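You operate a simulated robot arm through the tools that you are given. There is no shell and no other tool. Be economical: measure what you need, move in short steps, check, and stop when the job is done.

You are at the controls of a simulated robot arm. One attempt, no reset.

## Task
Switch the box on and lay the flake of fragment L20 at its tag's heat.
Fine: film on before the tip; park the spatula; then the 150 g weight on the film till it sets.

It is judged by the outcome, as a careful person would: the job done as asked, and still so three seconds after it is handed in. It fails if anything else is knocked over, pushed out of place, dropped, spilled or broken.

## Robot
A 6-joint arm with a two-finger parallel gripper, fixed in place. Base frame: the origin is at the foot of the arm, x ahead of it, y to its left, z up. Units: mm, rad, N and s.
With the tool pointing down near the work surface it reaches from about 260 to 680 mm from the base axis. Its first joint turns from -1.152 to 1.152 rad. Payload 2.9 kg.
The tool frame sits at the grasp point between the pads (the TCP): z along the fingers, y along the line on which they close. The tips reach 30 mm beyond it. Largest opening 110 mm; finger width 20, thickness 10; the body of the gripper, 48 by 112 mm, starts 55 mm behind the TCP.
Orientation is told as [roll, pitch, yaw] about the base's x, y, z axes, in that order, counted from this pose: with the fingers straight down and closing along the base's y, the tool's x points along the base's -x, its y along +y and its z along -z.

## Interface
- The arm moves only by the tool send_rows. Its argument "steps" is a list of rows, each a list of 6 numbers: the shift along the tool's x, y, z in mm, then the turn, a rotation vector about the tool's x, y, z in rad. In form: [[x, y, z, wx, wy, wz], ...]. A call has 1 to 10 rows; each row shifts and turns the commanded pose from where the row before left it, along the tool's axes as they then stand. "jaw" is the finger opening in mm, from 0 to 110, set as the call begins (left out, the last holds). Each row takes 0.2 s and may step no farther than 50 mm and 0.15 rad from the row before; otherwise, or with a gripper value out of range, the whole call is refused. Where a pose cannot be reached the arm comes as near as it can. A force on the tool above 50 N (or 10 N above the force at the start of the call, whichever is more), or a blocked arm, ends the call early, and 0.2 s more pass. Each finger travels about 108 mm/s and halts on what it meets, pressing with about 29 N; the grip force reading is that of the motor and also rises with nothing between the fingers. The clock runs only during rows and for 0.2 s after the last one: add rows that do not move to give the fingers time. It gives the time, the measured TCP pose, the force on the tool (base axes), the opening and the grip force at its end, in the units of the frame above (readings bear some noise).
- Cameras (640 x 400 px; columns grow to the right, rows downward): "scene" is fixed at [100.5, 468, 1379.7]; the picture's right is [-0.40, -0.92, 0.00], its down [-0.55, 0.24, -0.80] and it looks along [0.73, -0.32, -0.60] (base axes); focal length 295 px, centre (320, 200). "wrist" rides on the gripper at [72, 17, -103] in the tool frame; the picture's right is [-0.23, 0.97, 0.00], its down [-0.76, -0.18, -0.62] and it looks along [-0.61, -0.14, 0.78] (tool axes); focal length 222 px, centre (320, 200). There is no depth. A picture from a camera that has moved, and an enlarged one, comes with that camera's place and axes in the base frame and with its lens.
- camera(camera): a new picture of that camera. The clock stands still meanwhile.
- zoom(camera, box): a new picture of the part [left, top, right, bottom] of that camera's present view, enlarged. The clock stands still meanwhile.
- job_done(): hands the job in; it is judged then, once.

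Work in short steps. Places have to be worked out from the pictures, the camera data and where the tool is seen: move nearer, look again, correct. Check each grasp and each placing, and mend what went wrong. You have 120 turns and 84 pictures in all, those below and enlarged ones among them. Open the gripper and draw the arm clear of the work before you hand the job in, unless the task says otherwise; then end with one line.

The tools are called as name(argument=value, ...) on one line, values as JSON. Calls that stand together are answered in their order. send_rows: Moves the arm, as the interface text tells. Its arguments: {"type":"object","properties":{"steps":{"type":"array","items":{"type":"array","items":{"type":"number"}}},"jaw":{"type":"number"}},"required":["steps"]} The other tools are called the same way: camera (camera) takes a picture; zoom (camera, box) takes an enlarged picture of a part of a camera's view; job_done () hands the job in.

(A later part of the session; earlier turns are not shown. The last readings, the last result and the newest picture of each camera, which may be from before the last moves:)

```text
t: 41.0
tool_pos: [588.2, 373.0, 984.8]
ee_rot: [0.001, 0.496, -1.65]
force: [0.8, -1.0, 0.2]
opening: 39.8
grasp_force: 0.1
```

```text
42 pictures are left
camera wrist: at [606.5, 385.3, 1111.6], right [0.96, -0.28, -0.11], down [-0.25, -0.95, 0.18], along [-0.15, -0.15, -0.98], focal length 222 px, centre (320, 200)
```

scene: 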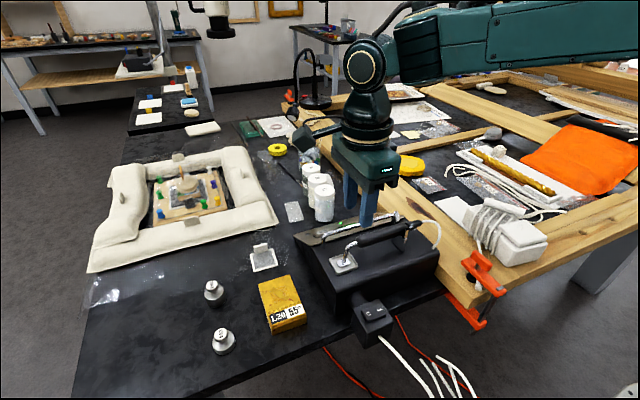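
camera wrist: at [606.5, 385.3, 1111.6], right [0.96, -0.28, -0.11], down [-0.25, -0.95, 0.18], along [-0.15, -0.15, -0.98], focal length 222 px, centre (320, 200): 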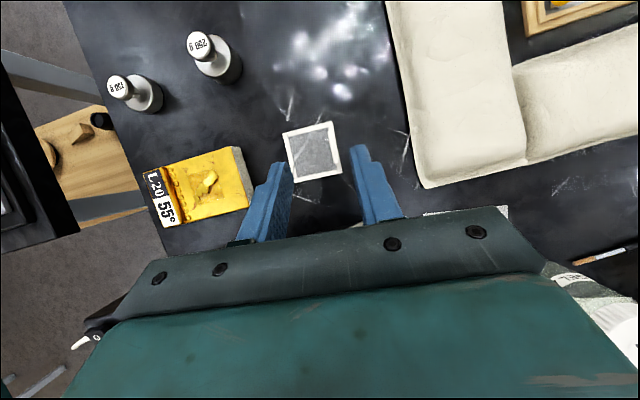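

zoom(camera="wrist", box=[240, 100, 420, 230])

```text
3.08 times, centred on (330, 165) of wrist
camera zoom: at [606.5, 385.3, 1111.6], right [0.96, -0.28, -0.11], down [-0.25, -0.95, 0.18], along [-0.15, -0.15, -0.98], focal length 684 px, centre (289, 308)
```

zoom: 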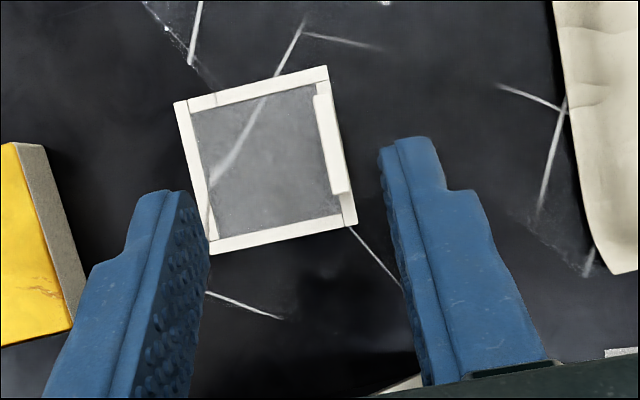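

The tab top is confirmed at (600.5, 398.7, 886), spanning y 383–414. I go above it and check before the last descent.

send_rows(steps=[[-6.2, 5.2, 28, 0, 0, 0], [-6.2, 5.1, 28, 0, 0, 0], [0, 0, 0, 0, 0, 0]])

zoom(camera="wrist", box=[240, 80, 420, 230])

```text
t: 41.8
tool_pos: [598.4, 381.0, 927.8]
ee_rot: [0.001, 0.498, -1.65]
force: [-0.3, -0.3, 0.2]
opening: 39.7
grasp_force: 0.0
out of reach, approached as far as the arm can: row 1
```

```text
2.67 times, centred on (330, 155) of wrist
camera zoom: at [616.0, 393.2, 1054.5], right [0.96, -0.28, -0.11], down [-0.25, -0.95, 0.18], along [-0.15, -0.15, -0.98], focal length 592 px, centre (293, 320)
```

zoom: 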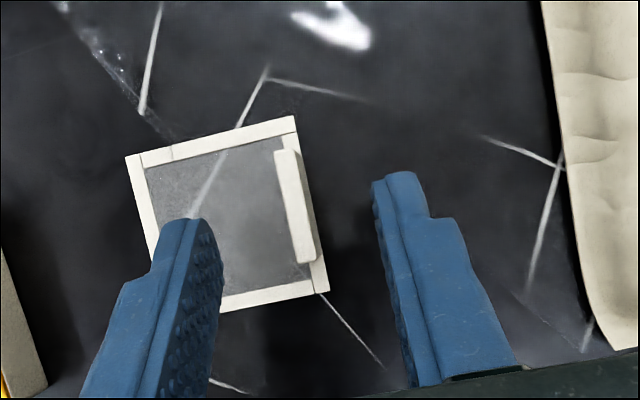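

One row was flagged near the reach edge, so I add a bit more tilt (to ~0.62) and then descend the last 31 mm in small rows.

send_rows(steps=[[0, 0, 0, 0, 0.06, 0], [0, 0, 0, 0, 0.06, 0], [-4.7, 0.3, 9.5, 0, 0, 0], [-4.7, 0.2, 9.5, 0, 0, 0], [0, 0, 0, 0, 0, 0]])

zoom(camera="scene", box=[220, 200, 340, 290])

```text
t: 43.0
tool_pos: [605.5, 387.6, 909.4]
ee_rot: [-0.001, 0.619, -1.649]
force: [-0.6, 0.5, -0.4]
opening: 39.6
grasp_force: 0.0
out of reach, approached as far as the arm can: row 2
```

```text
4.44 times, centred on (280, 245) of scene
camera zoom: at [100.5, 468.0, 1379.7], right [-0.4, -0.92, 0.0], down [-0.55, 0.24, -0.8], along [0.73, -0.32, -0.6], focal length 1312 px, centre (498, 0)
```

zoom: 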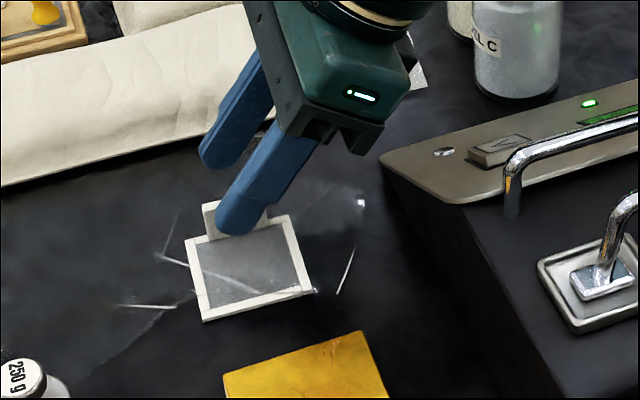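

Drifted slightly to x 605.5; I correct −6 mm in x and descend the last 13 mm.

send_rows(steps=[[0, -5.9, 0, 0, 0, 0], [-4.4, 0, 4.9, 0, 0, 0], [-4.4, 0, 4.9, 0, 0, 0], [0, 0, 0, 0, 0, 0]])

zoom(camera="wrist", box=[240, 80, 420, 230])

```text
t: 44.0
tool_pos: [603.9, 388.2, 895.5]
ee_rot: [-0.003, 0.619, -1.649]
force: [-0.9, -0.6, 0.0]
opening: 40.0
grasp_force: 0.0
out of reach, approached as far as the arm can: row 1
```

```text
2.67 times, centred on (330, 155) of wrist
camera zoom: at [620.8, 385.5, 1023.2], right [0.96, -0.26, -0.13], down [-0.25, -0.97, 0.07], along [-0.15, -0.03, -0.99], focal length 592 px, centre (293, 320)
```

zoom: 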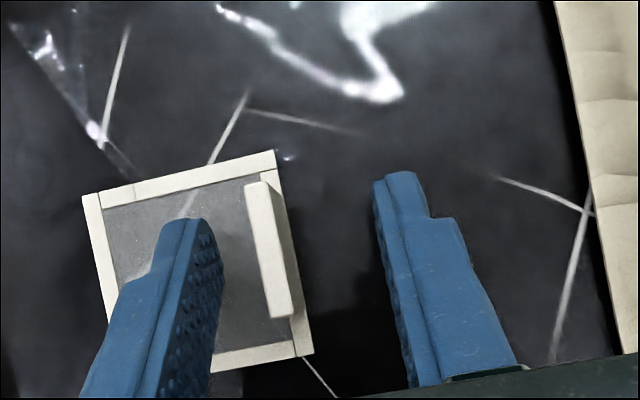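

The arm is in the elbow-down branch again, but the tab sits between the pads. I close here gently; the film may slide ~4 mm, which is harmless.

send_rows(steps=[[0, 0, 0, 0, 0, 0], [0, 0, 0, 0, 0, 0], [0, 0, 0, 0, 0, 0]], jaw=0)

zoom(camera="wrist", box=[240, 80, 420, 230])

camera(camera="scene")

```text
t: 44.8
tool_pos: [602.9, 389.7, 895.7]
ee_rot: [-0.003, 0.62, -1.65]
force: [0.2, 0.2, 0.6]
opening: 4.5
grasp_force: 28.9
```

```text
2.67 times, centred on (330, 155) of wrist
camera zoom: at [620.7, 385.6, 1023.3], right [0.96, -0.26, -0.13], down [-0.25, -0.97, 0.07], along [-0.15, -0.03, -0.99], focal length 592 px, centre (293, 320)
```

zoom: 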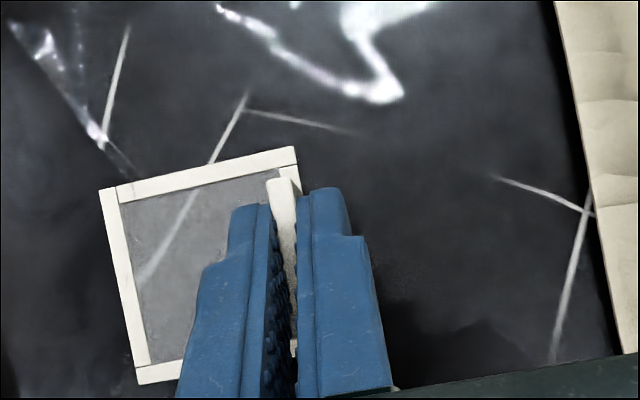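

```text
36 pictures are left
```

scene: 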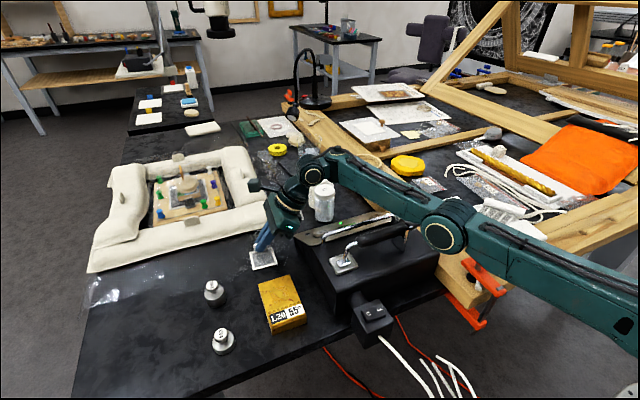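

The tab is gripped (4.5 mm). I lift straight up 60 mm.

send_rows(steps=[[11.6, 0, -16.3, 0, 0, 0], [11.6, 0, -16.3, 0, 0, 0], [17.4, 0, -24.4, 0, 0, 0], [0, 0, 0, 0, 0, 0]])

zoom(camera="scene", box=[200, 180, 360, 290])

```text
t: 45.8
tool_pos: [599.4, 385.5, 964.7]
ee_rot: [0.001, 0.618, -1.65]
force: [0.5, -1.0, 0.1]
opening: 4.4
grasp_force: 28.4
out of reach, approached as far as the arm can: row 3
```

```text
3.64 times, centred on (280, 235) of scene
camera zoom: at [100.5, 468.0, 1379.7], right [-0.4, -0.92, 0.0], down [-0.55, 0.24, -0.8], along [0.73, -0.32, -0.6], focal length 1073 px, centre (466, 73)
```

zoom: 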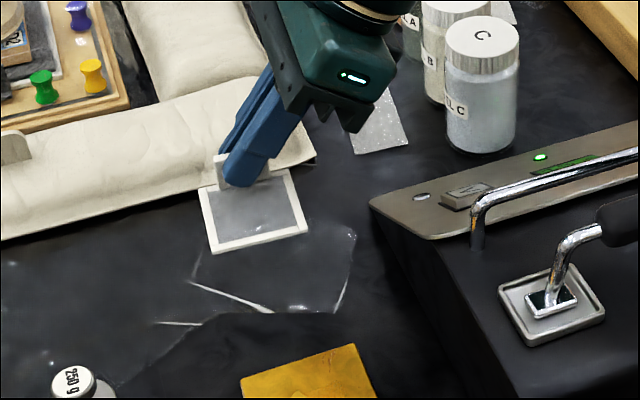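

Film is up and level. I raise further and then try to move inward.

send_rows(steps=[[20, 0, -28, 0, 0, 0], [20, 0, -28, 0, 0, 0], [20, 0, -28, 0, 0, 0], [-17.8, -23.4, -12.7, 0, 0, 0], [-17.8, -23.4, -12.7, 0, 0, 0], [0, 0, 0, 0, 0, 0]])

```text
t: 47.2
tool_pos: [523.1, 336.6, 1057.8]
ee_rot: [-0.002, 0.619, -1.649]
force: [-0.4, -0.5, -0.4]
opening: 4.5
grasp_force: 29.0
out of reach, approached as far as the arm can: row 1, 2, 3
```

Moving inward worked. I head for a hover over the block at TCP (482, 388, 965).

send_rows(steps=[[-4.9, -15, 34.6, 0, 0, 0], [-4.9, -15, 34.6, 0, 0, 0], [-4.9, -15, 34.6, 0, 0, 0], [0, 0, 0, 0, 0, 0]])

camera(camera="wrist")

zoom(camera="scene", box=[200, 220, 360, 340])

```text
t: 48.2
tool_pos: [483.7, 388.5, 965.1]
ee_rot: [-0.001, 0.618, -1.651]
force: [0.7, -0.3, -1.5]
opening: 4.2
grasp_force: 28.8
```

```text
34 pictures are left
camera wrist: at [501.0, 385.8, 1094.0], right [0.96, -0.26, -0.13], down [-0.25, -0.97, 0.07], along [-0.15, -0.03, -0.99], focal length 222 px, centre (320, 200)
```

wrist: 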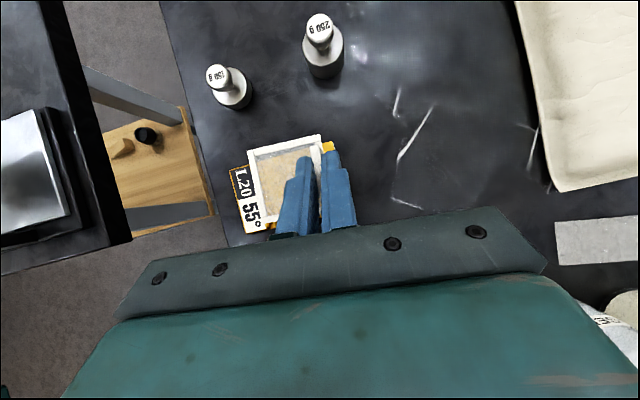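

```text
3.33 times, centred on (280, 280) of scene
camera zoom: at [100.5, 468.0, 1379.7], right [-0.4, -0.92, 0.0], down [-0.55, 0.24, -0.8], along [0.73, -0.32, -0.6], focal length 984 px, centre (453, -67)
```

zoom: 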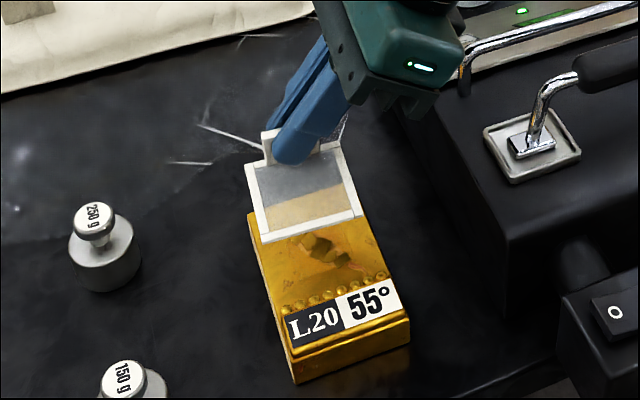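

Film centre is about (460, 401); I shift 3 mm in x, 2 mm in y and lower until just above the block, then creep to contact.

send_rows(steps=[[-9, -1.4, 11.4, 0, 0, 0], [-9, -1.4, 11.4, 0, 0, 0], [-7.5, 0, 9, 0, 0, 0], [0, 0, 0, 0, 0, 0]])

zoom(camera="scene", box=[230, 240, 330, 330])

```text
t: 49.2
tool_pos: [480.4, 385.6, 925.0]
ee_rot: [-0.001, 0.621, -1.65]
force: [1.0, -0.7, -0.3]
opening: 4.3
grasp_force: 28.6
```

```text
4.44 times, centred on (280, 285) of scene
camera zoom: at [100.5, 468.0, 1379.7], right [-0.4, -0.92, 0.0], down [-0.55, 0.24, -0.8], along [0.73, -0.32, -0.6], focal length 1312 px, centre (498, -178)
```

zoom: 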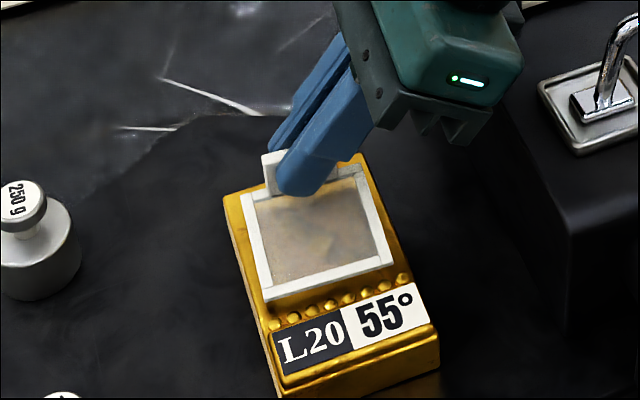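

The film is over the patch, a few mm up. I creep down to contact.

send_rows(steps=[[-0.9, 0, 1.2, 0, 0, 0], [-0.9, 0, 1.2, 0, 0, 0], [0, 0, 0, 0, 0, 0]])

send_rows(steps=[[-0.6, 0, 0.8, 0, 0, 0], [0, 0, 0, 0, 0, 0]])

```text
t: 50.0
tool_pos: [478.5, 387.0, 921.7]
ee_rot: [-0.001, 0.619, -1.649]
force: [0.2, 0.2, -0.1]
opening: 4.6
grasp_force: 29.3
```

```text
t: 50.6
tool_pos: [478.3, 384.9, 921.2]
ee_rot: [-0.002, 0.618, -1.65]
force: [0.3, -0.5, -0.8]
opening: 4.6
grasp_force: 29.1
```

send_rows(steps=[[-0.6, 0, 0.8, 0, 0, 0], [-0.6, 0, 0.8, 0, 0, 0], [0, 0, 0, 0, 0, 0]])

zoom(camera="scene", box=[240, 260, 320, 330])

```text
t: 51.4
tool_pos: [479.3, 385.3, 920.6]
ee_rot: [-0.001, 0.622, -1.647]
force: [-1.1, -2.5, 10.6]
opening: 4.6
grasp_force: 29.3
```

```text
5.71 times, centred on (280, 295) of scene
camera zoom: at [100.3, 467.8, 1379.8], right [-0.4, -0.92, 0.0], down [-0.55, 0.24, -0.8], along [0.73, -0.32, -0.6], focal length 1686 px, centre (549, -343)
```

zoom: 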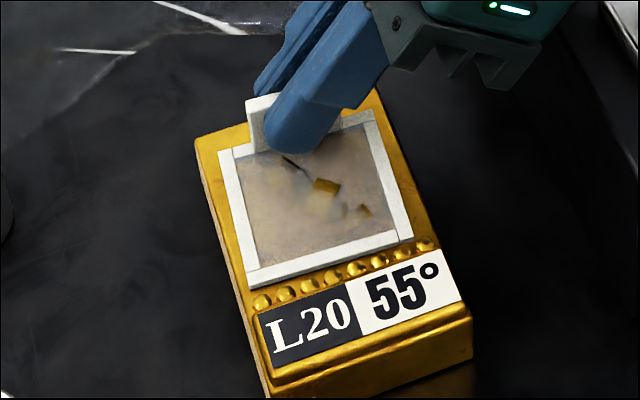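

Contact at ~10 N; the film lies on the patch. I ease off 1 mm, open slightly and withdraw straight up.

send_rows(steps=[[0.5, 0, -0.7, 0, 0, 0], [0, 0, 0, 0, 0, 0]])

send_rows(steps=[[0, 0, 0, 0, 0, 0], [0, 0, 0, 0, 0, 0], [11.6, 0, -16.3, 0, 0, 0], [20, 0, -28, 0, 0, 0], [20, 0, -28, 0, 0, 0], [0, 0, 0, 0, 0, 0]], jaw=18)

zoom(camera="scene", box=[240, 260, 320, 330])

camera(camera="wrist")

```text
t: 52.0
tool_pos: [479.2, 386.5, 919.0]
ee_rot: [-0.001, 0.623, -1.65]
force: [0.5, 2.3, 7.9]
opening: 4.7
grasp_force: 29.1
```

```text
t: 53.4
tool_pos: [480.4, 384.6, 1009.2]
ee_rot: [0.0, 0.622, -1.65]
force: [-0.2, -0.4, 0.0]
opening: 17.9
grasp_force: 0.0
```

```text
5.71 times, centred on (280, 295) of scene
camera zoom: at [100.5, 468.0, 1379.7], right [-0.4, -0.92, 0.0], down [-0.55, 0.24, -0.8], along [0.73, -0.32, -0.6], focal length 1686 px, centre (549, -343)
```

zoom: 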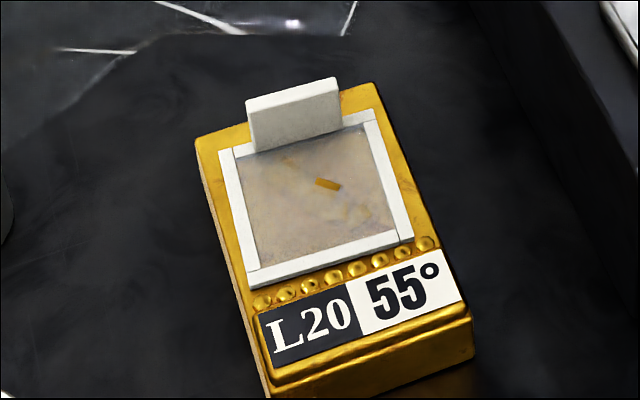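

```text
29 pictures are left
camera wrist: at [495.5, 381.2, 1135.8], right [0.96, -0.26, -0.13], down [-0.25, -0.97, 0.07], along [-0.15, -0.03, -0.99], focal length 222 px, centre (320, 200)
```

wrist: 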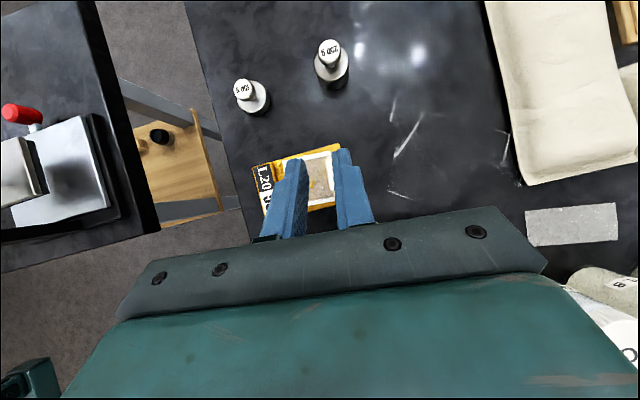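

The film is on and clear. Next the spatula: handle axis runs along −y near x≈436, z≈970, foot in its dish at (432, 273, 938). I'll grip it with yaw +90° so I can later swing it to come from −x. First untilt and turn.

send_rows(steps=[[0, 0, -20, 0, -0.125, 0], [0, 0, -20, 0, -0.125, 0], [0, 0, -20, 0, -0.125, 0], [0, 0, -20, 0, -0.125, 0], [0, 0, 0, 0, -0.122, 0], [0, 0, 0, 0, 0, -0.15], [0, 0, 0, 0, 0, -0.15], [0, 0, 0, 0, 0, -0.15], [0, 0, 0, 0, 0, -0.15], [0, 0, 0, 0, 0, -0.15]], jaw=44)

send_rows(steps=[[0, 0, 0, 0, 0, -0.15], [0, 0, 0, 0, 0, -0.15], [0, 0, 0, 0, 0, -0.15], [0, 0, 0, 0, 0, -0.15], [0, 0, 0, 0, 0, -0.15], [0, 0, 0, 0, 0, -0.15], [0, 0, 0, 0, 0, -0.15], [0, 0, 0, 0, 0, -0.15], [0, 0, 0, 0, 0, -0.15], [0, 0, 0, 0, 0, -0.15]])

send_rows(steps=[[0, 0, 0, 0, 0, -0.15], [0, 0, 0, 0, 0, -0.15], [0, 0, 0, 0, 0, -0.15], [0, 0, 0, 0, 0, -0.15], [0, 0, 0, 0, 0, -0.15], [0, 0, 0, 0, 0, -0.15], [0, 0, 0, 0, 0, 0]])

```text
t: 55.6
tool_pos: [476.5, 350.7, 1080.1]
ee_rot: [-0.005, 0.0, -0.897]
force: [-0.3, -0.6, 0.5]
opening: 43.9
grasp_force: 0.1
```

```text
t: 57.8
tool_pos: [476.4, 352.2, 1079.6]
ee_rot: [-0.001, 0.002, 0.601]
force: [-0.1, 0.3, -0.7]
opening: 43.8
grasp_force: 0.0
```

```text
t: 59.4
tool_pos: [476.4, 351.6, 1079.4]
ee_rot: [0.003, 0.001, 1.501]
force: [-0.2, 0.6, 0.1]
opening: 43.8
grasp_force: 0.0
```

Yaw is 1.50, matching the handle's slight skew. I move above the handle and look.

send_rows(steps=[[39.7, 7.1, 0, 0, 0, 0], [39.7, 7.1, 0, 0, 0, 0], [39.7, 7.1, 0, 0, 0, 0], [39.7, 7.1, 0, 0, 0, 0], [0, 0, 20, 0, 0, 0], [0, 0, 0, 0, 0, 0]])

camera(camera="wrist")

zoom(camera="scene", box=[290, 150, 450, 280])

```text
t: 60.8
tool_pos: [437.2, 194.1, 1061.4]
ee_rot: [0.001, 0.002, 1.498]
force: [0.9, 0.8, -0.1]
opening: 44.0
grasp_force: 0.1
```

```text
28 pictures are left
camera wrist: at [414.5, 121.9, 1166.4], right [-0.96, 0.3, 0.0], down [0.23, 0.75, 0.62], along [0.18, 0.59, -0.78], focal length 222 px, centre (320, 200)
```

wrist: 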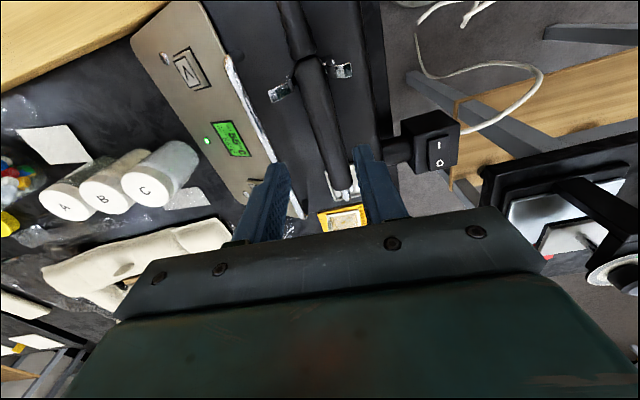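

```text
3.08 times, centred on (370, 215) of scene
camera zoom: at [100.5, 468.0, 1379.7], right [-0.4, -0.92, 0.0], down [-0.55, 0.24, -0.8], along [0.73, -0.32, -0.6], focal length 908 px, centre (166, 154)
```

zoom: 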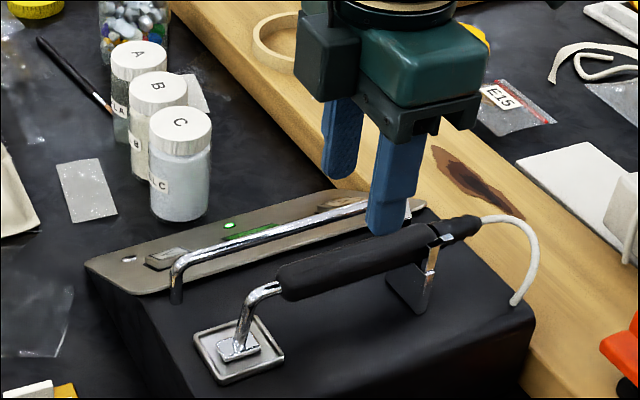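

zoom(camera="wrist", box=[240, 20, 420, 220])

```text
2.00 times, centred on (330, 120) of wrist
camera zoom: at [414.5, 121.9, 1166.4], right [-0.96, 0.3, 0.0], down [0.23, 0.75, 0.62], along [0.18, 0.59, -0.78], focal length 444 px, centre (300, 360)
```

zoom: 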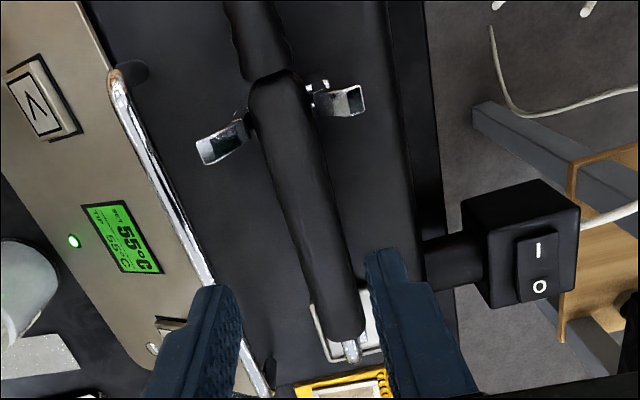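

Handle axis resolves to x≈430, z≈985 along y; I align yaw, centre, and descend to straddle it.

send_rows(steps=[[-1, 6.7, 20, 0, 0, -0.07], [0, 0, 25, 0, 0, 0], [0, 0, 15, 0, 0, 0], [0, 0, 12, 0, 0, 0], [0, 0, 0, 0, 0, 0]])

zoom(camera="wrist", box=[200, 20, 440, 240])

zoom(camera="scene", box=[310, 180, 450, 290])

```text
t: 62.0
tool_pos: [430.0, 195.4, 986.9]
ee_rot: [0.003, 0.004, 1.569]
force: [-1.0, -0.9, 0.6]
opening: 44.1
grasp_force: 0.0
```

```text
1.82 times, centred on (320, 130) of wrist
camera zoom: at [411.9, 122.5, 1091.3], right [-0.97, 0.23, 0.0], down [0.18, 0.76, 0.62], along [0.14, 0.61, -0.78], focal length 404 px, centre (320, 327)
```

zoom: 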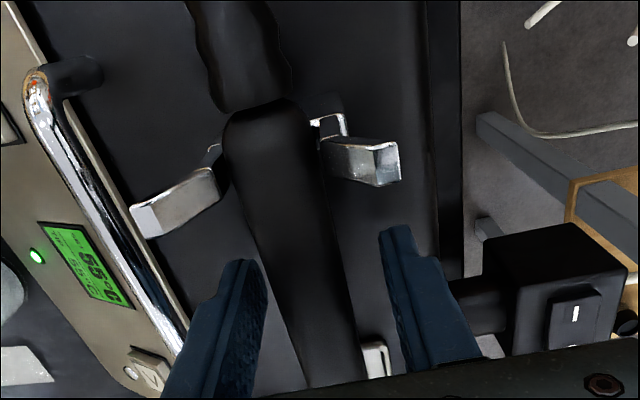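

```text
3.64 times, centred on (380, 235) of scene
camera zoom: at [100.5, 468.0, 1379.7], right [-0.4, -0.92, 0.0], down [-0.55, 0.24, -0.8], along [0.73, -0.32, -0.6], focal length 1073 px, centre (102, 73)
```

zoom: 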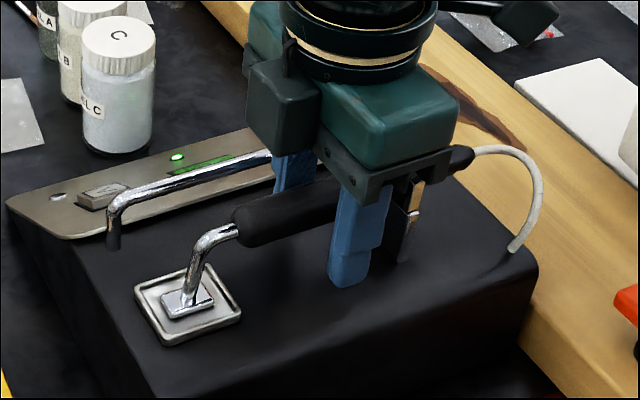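

The fingers straddle the handle, clear of the rail and fork. I close.

send_rows(steps=[[0, 0, 0, 0, 0, 0], [0, 0, 0, 0, 0, 0], [0, 0, 0, 0, 0, 0]], jaw=0)

```text
t: 62.8
tool_pos: [428.8, 195.8, 986.0]
ee_rot: [0.001, 0.001, 1.569]
force: [-0.3, -0.3, -0.3]
opening: 20.6
grasp_force: 28.4
```

Gripped at 20.6 mm. Park pose noted: TCP (429.5, 195.6, 986.5), yaw 1.569. I lift straight up.

send_rows(steps=[[0, 0, -10, 0, 0, 0], [0, 0, -20, 0, 0, 0], [0, 0, -25, 0, 0, 0], [0, 0, -25, 0, 0, 0], [0, 0, 0, 0, 0, 0]])

zoom(camera="scene", box=[290, 150, 450, 290])

```text
t: 64.0
tool_pos: [430.3, 195.6, 1071.5]
ee_rot: [0.002, 0.001, 1.569]
force: [1.2, 0.1, -0.5]
opening: 20.8
grasp_force: 28.5
```

```text
2.86 times, centred on (370, 220) of scene
camera zoom: at [100.5, 468.0, 1379.7], right [-0.4, -0.92, 0.0], down [-0.55, 0.24, -0.8], along [0.73, -0.32, -0.6], focal length 843 px, centre (177, 143)
```

zoom: 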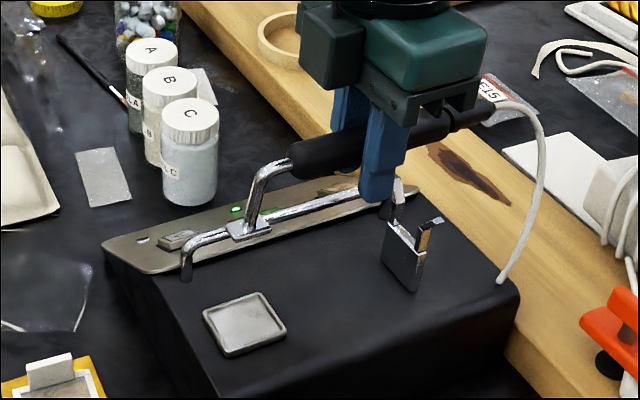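

The spatula is up, holding level. I rotate it to yaw 0.35 so its handle will come from the −x side, clear of the box.

send_rows(steps=[[0, 0, -10, 0, 0, 0.122], [0, 0, 0, 0, 0, 0.122], [0, 0, 0, 0, 0, 0.122], [0, 0, 0, 0, 0, 0.122], [0, 0, 0, 0, 0, 0.122], [0, 0, 0, 0, 0, 0.122], [0, 0, 0, 0, 0, 0.122], [0, 0, 0, 0, 0, 0.122], [0, 0, 0, 0, 0, 0.122], [0, 0, 0, 0, 0, 0.121]])

```text
t: 66.2
tool_pos: [429.3, 196.0, 1078.7]
ee_rot: [-0.001, 0.003, 0.349]
force: [-0.3, -0.4, -0.7]
opening: 20.5
grasp_force: 29.0
```

send_rows(steps=[[-4.5, 46, 0, 0, 0, 0], [-4.5, 46, 0, 0, 0, 0], [-4.5, 46, 0, 0, 0, 0], [-4.4, 46, 0, 0, 0, 0], [0, 0, 40, 0, 0, 0], [0, 0, 40, 0, 0, 0], [0, 0, 18, 0, 0, 0], [0, 0, 0, 0, 0, 0]])

camera(camera="scene")

camera(camera="wrist")

```text
t: 68.0
tool_pos: [382.9, 376.0, 978.1]
ee_rot: [-0.002, 0.001, 0.351]
force: [0.4, 0.5, -1.1]
opening: 20.7
grasp_force: 28.9
```

```text
22 pictures are left
```

scene: 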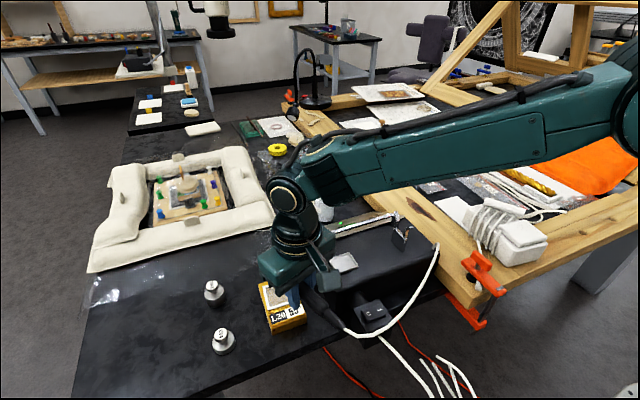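

```text
21 pictures are left
camera wrist: at [308.7, 366.7, 1083.3], right [-0.12, 0.99, 0.0], down [0.78, 0.1, 0.62], along [0.62, 0.07, -0.78], focal length 222 px, centre (320, 200)
```

wrist: 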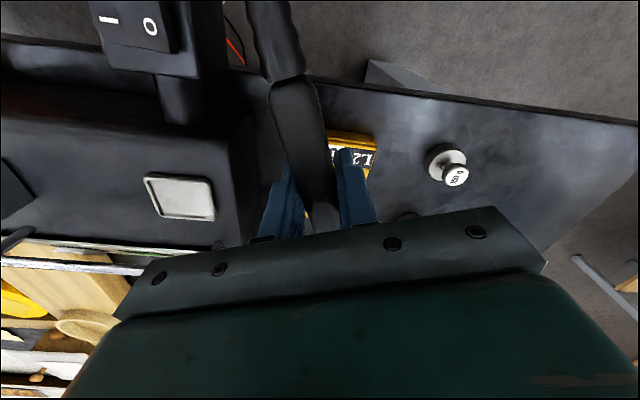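

zoom(camera="scene", box=[240, 240, 340, 330])

```text
4.44 times, centred on (290, 285) of scene
camera zoom: at [100.5, 468.0, 1379.7], right [-0.4, -0.92, 0.0], down [-0.55, 0.24, -0.8], along [0.73, -0.32, -0.6], focal length 1312 px, centre (453, -178)
```

zoom: 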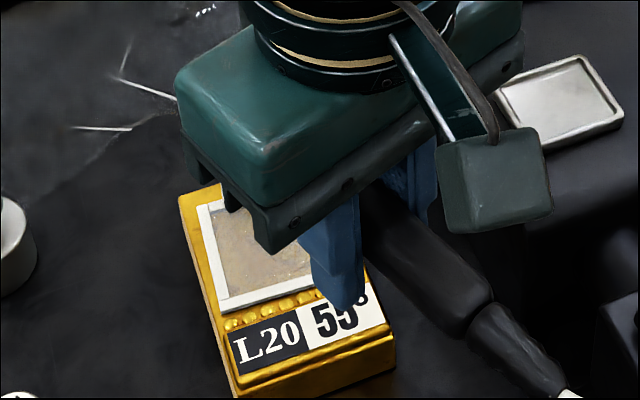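

The foot is hidden by the gripper, but geometry puts it at (457, 398), on the flakes. I descend in stages and creep to contact.

send_rows(steps=[[0, 0, 15, 0, 0, 0], [0, 0, 12, 0, 0, 0], [0, 0, 4, 0, 0, 0], [0, 0, 2, 0, 0, 0], [0, 0, 0, 0, 0, 0]])

```text
t: 69.2
tool_pos: [383.8, 374.3, 946.6]
ee_rot: [-0.003, 0.002, 0.352]
force: [-0.1, -0.2, -0.6]
opening: 20.5
grasp_force: 29.0
```

send_rows(steps=[[0, 0, 2, 0, 0, 0], [0, 0, 2, 0, 0, 0], [0, 0, 1.5, 0, 0, 0], [0, 0, 1.5, 0, 0, 0], [0, 0, 0, 0, 0, 0]])

```text
t: 70.4
tool_pos: [383.4, 375.5, 938.9]
ee_rot: [-0.003, 0.001, 0.351]
force: [0.5, -0.4, -0.6]
opening: 20.6
grasp_force: 29.0
```

Still free at 938.9; I continue in 1 mm rows.

send_rows(steps=[[0, 0, 1, 0, 0, 0], [0, 0, 1, 0, 0, 0], [0, 0, 0, 0, 0, 0]])

send_rows(steps=[[0, 0, 1, 0, 0, 0], [0, 0, 0, 0, 0, 0]])

```text
t: 71.2
tool_pos: [383.8, 377.1, 938.3]
ee_rot: [-0.002, 0.002, 0.35]
force: [0.0, 0.4, -1.1]
opening: 20.4
grasp_force: 29.1
```

```text
t: 71.8
tool_pos: [383.1, 374.3, 937.5]
ee_rot: [0.0, 0.002, 0.35]
force: [0.5, 0.0, -0.3]
opening: 20.5
grasp_force: 29.1
```

send_rows(steps=[[0, 0, 1, 0, 0, 0], [0, 0, 1, 0, 0, 0], [0, 0, 0, 0, 0, 0]])

zoom(camera="scene", box=[240, 240, 340, 330])

```text
t: 72.6
tool_pos: [381.6, 375.5, 933.8]
ee_rot: [-0.003, 0.002, 0.35]
force: [0.0, -0.1, -1.0]
opening: 20.5
grasp_force: 28.8
```

```text
4.44 times, centred on (290, 285) of scene
camera zoom: at [100.5, 468.0, 1379.7], right [-0.4, -0.92, 0.0], down [-0.55, 0.24, -0.8], along [0.73, -0.32, -0.6], focal length 1312 px, centre (453, -178)
```

zoom: 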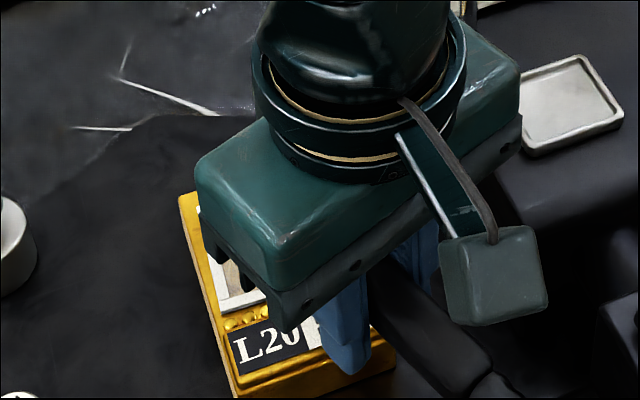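

Clearances look fine; I creep further.

send_rows(steps=[[0, 0, 1, 0, 0, 0], [0, 0, 1, 0, 0, 0], [0, 0, 0, 0, 0, 0]])

send_rows(steps=[[0, 0, 1, 0, 0, 0], [0, 0, 0, 0, 0, 0]])

```text
t: 73.4
tool_pos: [383.1, 375.1, 932.6]
ee_rot: [-0.002, 0.003, 0.352]
force: [0.1, -0.6, -1.2]
opening: 20.3
grasp_force: 29.0
```

```text
t: 74.0
tool_pos: [383.0, 376.2, 930.2]
ee_rot: [-0.002, 0.001, 0.352]
force: [0.2, -0.3, -0.6]
opening: 20.6
grasp_force: 28.8
```

send_rows(steps=[[0, 0, 1, 0, 0, 0], [0, 0, 0, 0, 0, 0]])

send_rows(steps=[[0, 0, 1, 0, 0, 0], [0, 0, 0, 0, 0, 0]])

send_rows(steps=[[0, 0, 1, 0, 0, 0], [0, 0, 0, 0, 0, 0]])

```text
t: 74.6
tool_pos: [382.7, 377.0, 930.7]
ee_rot: [-0.001, 0.001, 0.351]
force: [0.0, -0.7, -1.1]
opening: 20.3
grasp_force: 29.3
```

```text
t: 75.2
tool_pos: [382.2, 375.7, 930.0]
ee_rot: [-0.001, 0.003, 0.352]
force: [-1.1, -0.4, 1.1]
opening: 20.2
grasp_force: 29.1
```

```text
t: 75.8
tool_pos: [382.8, 375.9, 929.2]
ee_rot: [0.0, -0.001, 0.351]
force: [1.1, -0.2, 4.6]
opening: 20.2
grasp_force: 29.6
```

Contact at 4.6 N. I press slightly more and hold about 2 s for the flake to lie.

send_rows(steps=[[0, 0, 0.5, 0, 0, 0], [0, 0, 0, 0, 0, 0], [0, 0, 0, 0, 0, 0], [0, 0, 0, 0, 0, 0], [0, 0, 0, 0, 0, 0], [0, 0, 0, 0, 0, 0], [0, 0, 0, 0, 0, 0], [0, 0, 0, 0, 0, 0], [0, 0, 0, 0, 0, 0], [0, 0, 0, 0, 0, 0]])

send_rows(steps=[[0, 0, 0, 0, 0, 0], [0, 0, 0, 0, 0, 0], [0, 0, 0, 0, 0, 0], [0, 0, 0, 0, 0, 0], [0, 0, 0, 0, 0, 0], [0, 0, 0, 0, 0, 0], [0, 0, 0, 0, 0, 0], [0, 0, 0, 0, 0, 0], [0, 0, 0, 0, 0, 0], [0, 0, 0, 0, 0, 0]])

zoom(camera="wrist", box=[200, 80, 440, 240])

```text
t: 78.0
tool_pos: [382.3, 375.5, 929.7]
ee_rot: [-0.002, 0.002, 0.351]
force: [-0.4, 0.7, 9.4]
opening: 20.3
grasp_force: 29.0
```

```text
t: 80.2
tool_pos: [382.0, 375.9, 928.4]
ee_rot: [-0.001, 0.002, 0.352]
force: [0.4, -0.7, 8.0]
opening: 20.8
grasp_force: 28.9
```

```text
2.50 times, centred on (320, 160) of wrist
camera zoom: at [308.5, 366.2, 1033.3], right [-0.12, 0.99, 0.0], down [0.78, 0.1, 0.62], along [0.62, 0.07, -0.78], focal length 555 px, centre (320, 300)
```

zoom: 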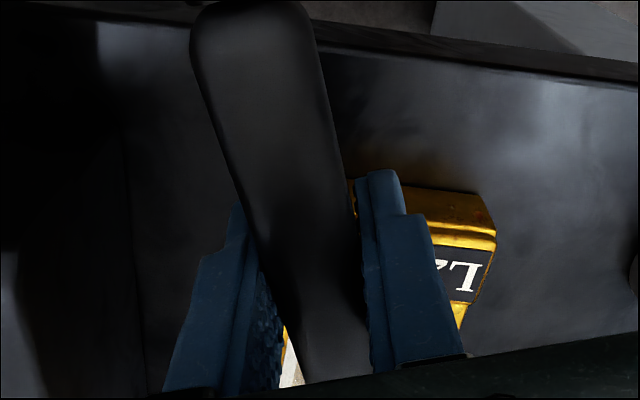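

Held ~4 s at 8–9 N. I lift to look at the flake through the film.

send_rows(steps=[[0, 0, -10, 0, 0, 0], [0, 0, -30, 0, 0, 0], [0, -20, -40, 0, 0, 0], [0, -30, -30, 0, 0, 0], [0, 0, 0, 0, 0, 0]])

zoom(camera="scene", box=[240, 240, 340, 330])

```text
t: 81.4
tool_pos: [401.0, 330.3, 1040.6]
ee_rot: [-0.001, 0.002, 0.351]
force: [-1.2, -0.7, -0.8]
opening: 20.2
grasp_force: 28.9
```

```text
4.44 times, centred on (290, 285) of scene
camera zoom: at [100.5, 468.0, 1379.7], right [-0.4, -0.92, 0.0], down [-0.55, 0.24, -0.8], along [0.73, -0.32, -0.6], focal length 1312 px, centre (453, -178)
```

zoom: 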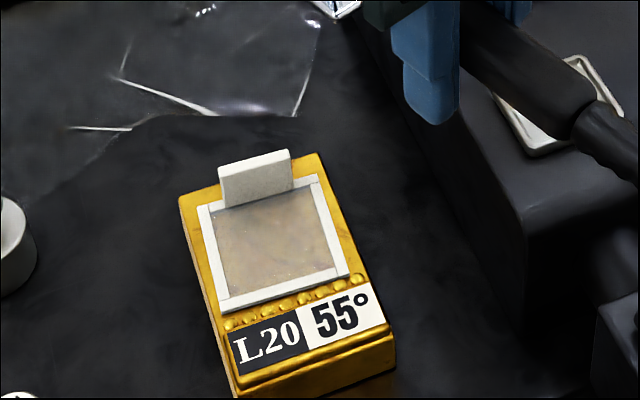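

The raised flake is gone, lying flat under the film. Now I park the spatula by reversing the path.

send_rows(steps=[[0, 0, -40, 0, 0, 0], [6.5, -45.4, 0, 0, 0, 0], [6.5, -45.4, 0, 0, 0, 0], [6.4, -45.5, 0, 0, 0, 0], [0, 0, 0, 0, 0, -0.135], [0, 0, 0, 0, 0, -0.135], [0, 0, 0, 0, 0, -0.135], [0, 0, 0, 0, 0, -0.135], [0, 0, 0, 0, 0, -0.135], [0, 0, 0, 0, 0, -0.135]])

send_rows(steps=[[0, 0, 0, 0, 0, -0.135], [0, 0, 0, 0, 0, -0.135], [0, 0, 0, 0, 0, -0.138], [0, 0, 0, 0, 0, 0]])

```text
t: 83.6
tool_pos: [427.7, 196.0, 1079.9]
ee_rot: [0.002, 0.001, 1.162]
force: [-0.2, -0.5, -0.2]
opening: 19.9
grasp_force: 28.8
```

```text
t: 84.6
tool_pos: [430.2, 193.7, 1079.6]
ee_rot: [0.001, 0.001, 1.571]
force: [-0.8, 0.7, -1.2]
opening: 20.4
grasp_force: 28.9
```

Over the park pose; I descend to about 15 mm above and check alignment.

send_rows(steps=[[0, 0, 40, 0, 0, 0], [0, 0, 38, 0, 0, 0], [0, 0, 0, 0, 0, 0]])

zoom(camera="scene", box=[310, 180, 450, 290])

```text
t: 85.4
tool_pos: [430.2, 195.3, 1000.7]
ee_rot: [0.003, 0.0, 1.567]
force: [-5.7, 0.3, 0.9]
opening: 20.4
grasp_force: 28.7
```

```text
3.64 times, centred on (380, 235) of scene
camera zoom: at [100.3, 468.0, 1379.7], right [-0.4, -0.92, 0.0], down [-0.55, 0.24, -0.8], along [0.73, -0.32, -0.6], focal length 1073 px, centre (102, 73)
```

zoom: 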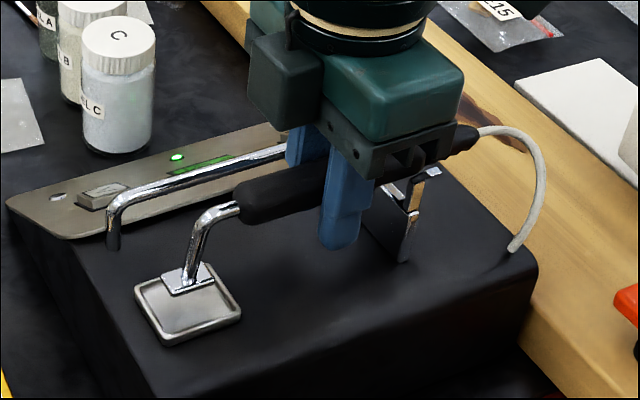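

A small −x force suggests the handle grazes the +x fork prong; I shift 1.5 mm toward −x and lower slowly.

send_rows(steps=[[0, 1.5, 0, 0, 0, 0], [0, 0, 5, 0, 0, 0], [0, 0, 3, 0, 0, 0], [0, 0, 0, 0, 0, 0]])

```text
t: 86.4
tool_pos: [427.3, 193.4, 992.4]
ee_rot: [0.002, 0.0, 1.569]
force: [1.8, 0.0, 0.1]
opening: 20.3
grasp_force: 29.0
```

send_rows(steps=[[0, 0, 3, 0, 0, 0], [0, 0, 2, 0, 0, 0], [0, 0, 0, 0, 0, 0]])

zoom(camera="scene", box=[310, 180, 450, 290])

```text
t: 87.2
tool_pos: [427.8, 193.8, 987.7]
ee_rot: [-0.001, 0.002, 1.567]
force: [5.3, -0.2, 1.2]
opening: 20.3
grasp_force: 29.3
```

```text
3.64 times, centred on (380, 235) of scene
camera zoom: at [100.6, 468.0, 1379.7], right [-0.4, -0.92, 0.0], down [-0.55, 0.24, -0.8], along [0.73, -0.32, -0.6], focal length 1073 px, centre (102, 73)
```

zoom: 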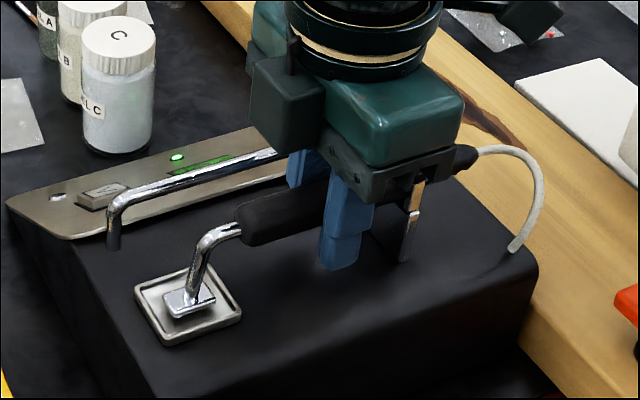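

Nearly seated; force now from the −x side, so I ease +0.7 mm and lower the last 1.5 mm.

send_rows(steps=[[0, -0.7, 0, 0, 0, 0], [0, 0, 1.2, 0, 0, 0], [0, 0, 0.6, 0, 0, 0], [0, 0, 0, 0, 0, 0]])

```text
t: 88.2
tool_pos: [428.0, 194.5, 987.0]
ee_rot: [0.001, 0.001, 1.567]
force: [2.5, -0.8, 2.0]
opening: 20.5
grasp_force: 28.8
```

send_rows(steps=[[0, 0, 0.8, 0, 0, 0], [0, 0, 0, 0, 0, 0]])

send_rows(steps=[[0, 0, 0, 0, 0, 0], [0, 0, 0, 0, 0, 0], [0, 0, 0, 0, 0, 0], [0, 0, -30, 0, 0, 0], [0, 0, -40, 0, 0, 0], [0, 0, -20, 0, 0, 0], [0, 0, 0, 0, 0, 0]], jaw=44)

zoom(camera="scene", box=[310, 180, 450, 290])

```text
t: 88.8
tool_pos: [427.5, 194.2, 985.5]
ee_rot: [-0.001, 0.001, 1.57]
force: [-0.3, 2.9, 16.2]
opening: 20.2
grasp_force: 28.4
```

```text
t: 90.4
tool_pos: [426.8, 195.6, 1075.6]
ee_rot: [0.002, 0.0, 1.567]
force: [0.7, 0.3, 0.3]
opening: 43.9
grasp_force: 0.0
```

```text
3.64 times, centred on (380, 235) of scene
camera zoom: at [100.5, 468.0, 1379.7], right [-0.4, -0.92, 0.0], down [-0.55, 0.24, -0.8], along [0.73, -0.32, -0.6], focal length 1073 px, centre (102, 73)
```

zoom: 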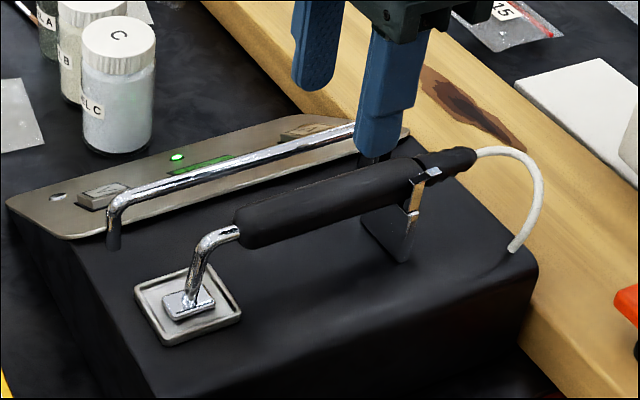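

Spatula is parked. Next the 150 g weight, knob top at about (408, 514, 899), base ~40 mm. I turn the gripper back to yaw 0 and travel inside the reach limit.

send_rows(steps=[[0, 0, 0, 0, 0, 0.15], [0, 0, 0, 0, 0, 0.15], [0, 0, 0, 0, 0, 0.15], [0, 0, 0, 0, 0, 0.15], [0, 0, 0, 0, 0, 0.15], [0, 0, 0, 0, 0, 0.15], [0, 0, 0, 0, 0, 0.15], [0, 0, 0, 0, 0, 0.15], [0, 0, 0, 0, 0, 0.15], [0, 0, 0, 0, 0, 0.15]])

send_rows(steps=[[0, 0, 0, 0, 0, 0.067], [6, 49, 0, 0, 0, 0], [6, 49, 0, 0, 0, 0], [6, 49, 0, 0, 0, 0], [6, 49, 0, 0, 0, 0], [6, 44, 0, 0, 0, 0], [0, 20, 40, 0, 0, 0], [-5, 20, 40, 0, 0, 0], [0, 0, 0, 0, 0, 0]], jaw=50)

camera(camera="wrist")

```text
t: 92.6
tool_pos: [427.2, 193.8, 1074.0]
ee_rot: [-0.002, 0.001, 0.065]
force: [0.2, -0.5, 0.8]
opening: 44.0
grasp_force: 0.0
```

```text
t: 94.6
tool_pos: [401.1, 475.7, 992.2]
ee_rot: [-0.001, 0.002, 0.001]
force: [-0.8, 0.1, 0.1]
opening: 49.9
grasp_force: 0.1
```

```text
13 pictures are left
camera wrist: at [327.7, 491.5, 1096.8], right [0.23, 0.97, 0.0], down [0.76, -0.18, 0.62], along [0.61, -0.14, -0.78], focal length 222 px, centre (320, 200)
```

wrist: 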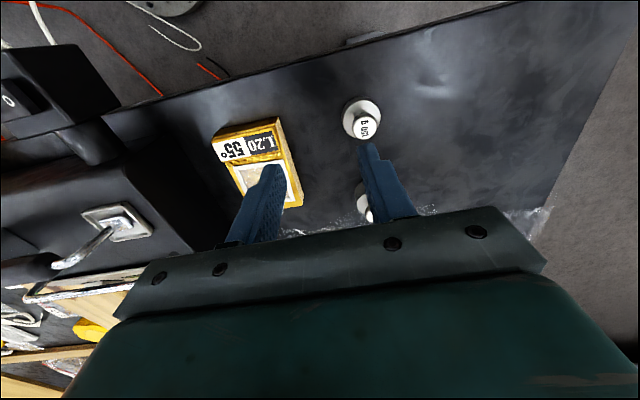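

Knob is at (409.5, 515). I move over it with tips ~15 mm above.

send_rows(steps=[[-3, 13, 16, 0, 0, 0], [-3, 13, 16, 0, 0, 0], [-2.4, 13.3, 15, 0, 0, 0], [0, 0, 0, 0, 0, 0]])

zoom(camera="wrist", box=[220, 80, 440, 220])

zoom(camera="scene", box=[170, 260, 290, 370])

```text
t: 95.6
tool_pos: [409.4, 514.0, 947.2]
ee_rot: [-0.002, 0.001, 0.002]
force: [-0.8, 0.1, -0.8]
opening: 50.0
grasp_force: 0.1
```

```text
2.86 times, centred on (330, 150) of wrist
camera zoom: at [336.9, 529.9, 1052.3], right [0.23, 0.97, 0.0], down [0.76, -0.17, 0.62], along [0.61, -0.14, -0.78], focal length 635 px, centre (291, 343)
```

zoom: 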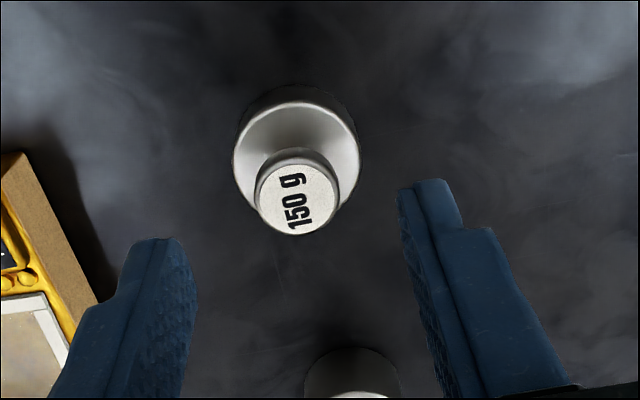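

```text
3.64 times, centred on (230, 315) of scene
camera zoom: at [100.5, 468.0, 1379.7], right [-0.4, -0.92, 0.0], down [-0.55, 0.24, -0.8], along [0.73, -0.32, -0.6], focal length 1073 px, centre (647, -218)
```

zoom: 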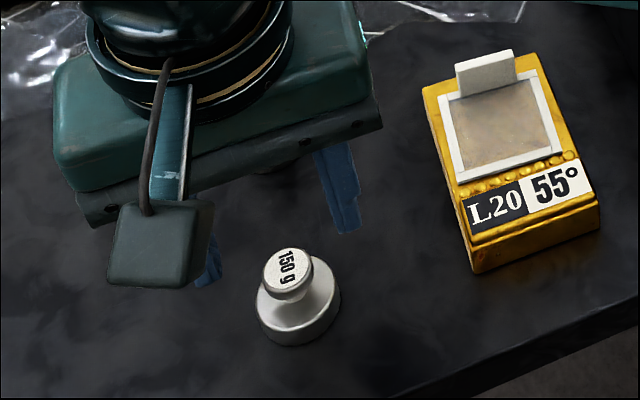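

Centred on the knob to within 1 mm. I descend to knob height and close.

send_rows(steps=[[-1, 1, 12, 0, 0, 0], [0, 0, 12, 0, 0, 0], [0, 0, 8, 0, 0, 0], [0, 0, 0, 0, 0, 0]])

send_rows(steps=[[0, 0, 0, 0, 0, 0], [0, 0, 0, 0, 0, 0], [0, 0, 0, 0, 0, 0]], jaw=0)

```text
t: 96.6
tool_pos: [412.4, 513.3, 915.3]
ee_rot: [-0.001, 0.001, 0.0]
force: [0.4, 0.7, 0.0]
opening: 50.0
grasp_force: 0.1
```

```text
t: 97.4
tool_pos: [411.4, 514.1, 914.7]
ee_rot: [-0.002, 0.002, 0.002]
force: [0.4, 0.2, -0.9]
opening: 22.0
grasp_force: 29.0
```

The knob is held (22 mm). I lift and carry to above the film centre (454.5, 399.7).

send_rows(steps=[[0, 0, -15, 0, 0, 0], [0, 0, -20, 0, 0, 0], [-10, -38, -20, 0, 0, 0], [-16, -38, -10, 0, 0, 0], [-17.3, -38.5, 0, 0, 0, 0], [0, 0, 0, 0, 0, 0]])

zoom(camera="wrist", box=[220, 80, 440, 220])

zoom(camera="scene", box=[220, 240, 340, 340])

```text
t: 98.8
tool_pos: [454.5, 399.6, 982.3]
ee_rot: [-0.002, 0.001, 0.001]
force: [0.6, -0.1, -2.0]
opening: 22.1
grasp_force: 29.8
```

```text
2.86 times, centred on (330, 150) of wrist
camera zoom: at [381.2, 414.6, 1086.5], right [0.23, 0.97, 0.0], down [0.76, -0.17, 0.62], along [0.61, -0.14, -0.78], focal length 635 px, centre (291, 343)
```

zoom: 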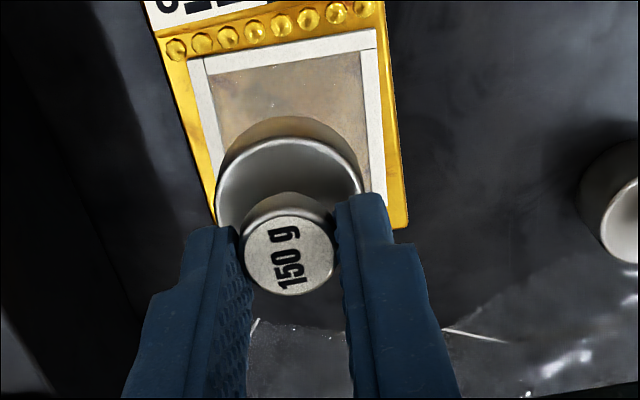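

```text
4.00 times, centred on (280, 290) of scene
camera zoom: at [100.5, 468.0, 1379.7], right [-0.4, -0.92, 0.0], down [-0.55, 0.24, -0.8], along [0.73, -0.32, -0.6], focal length 1180 px, centre (480, -160)
```

zoom: 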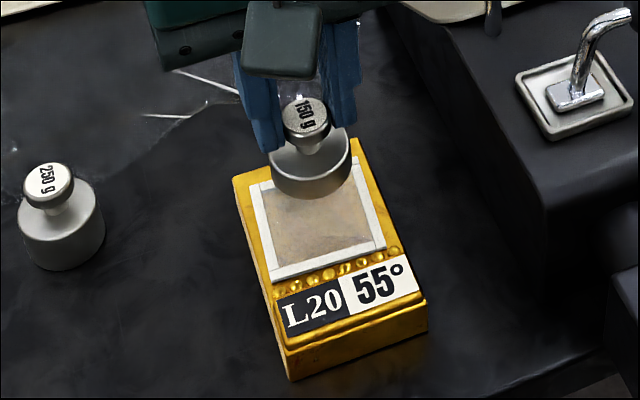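

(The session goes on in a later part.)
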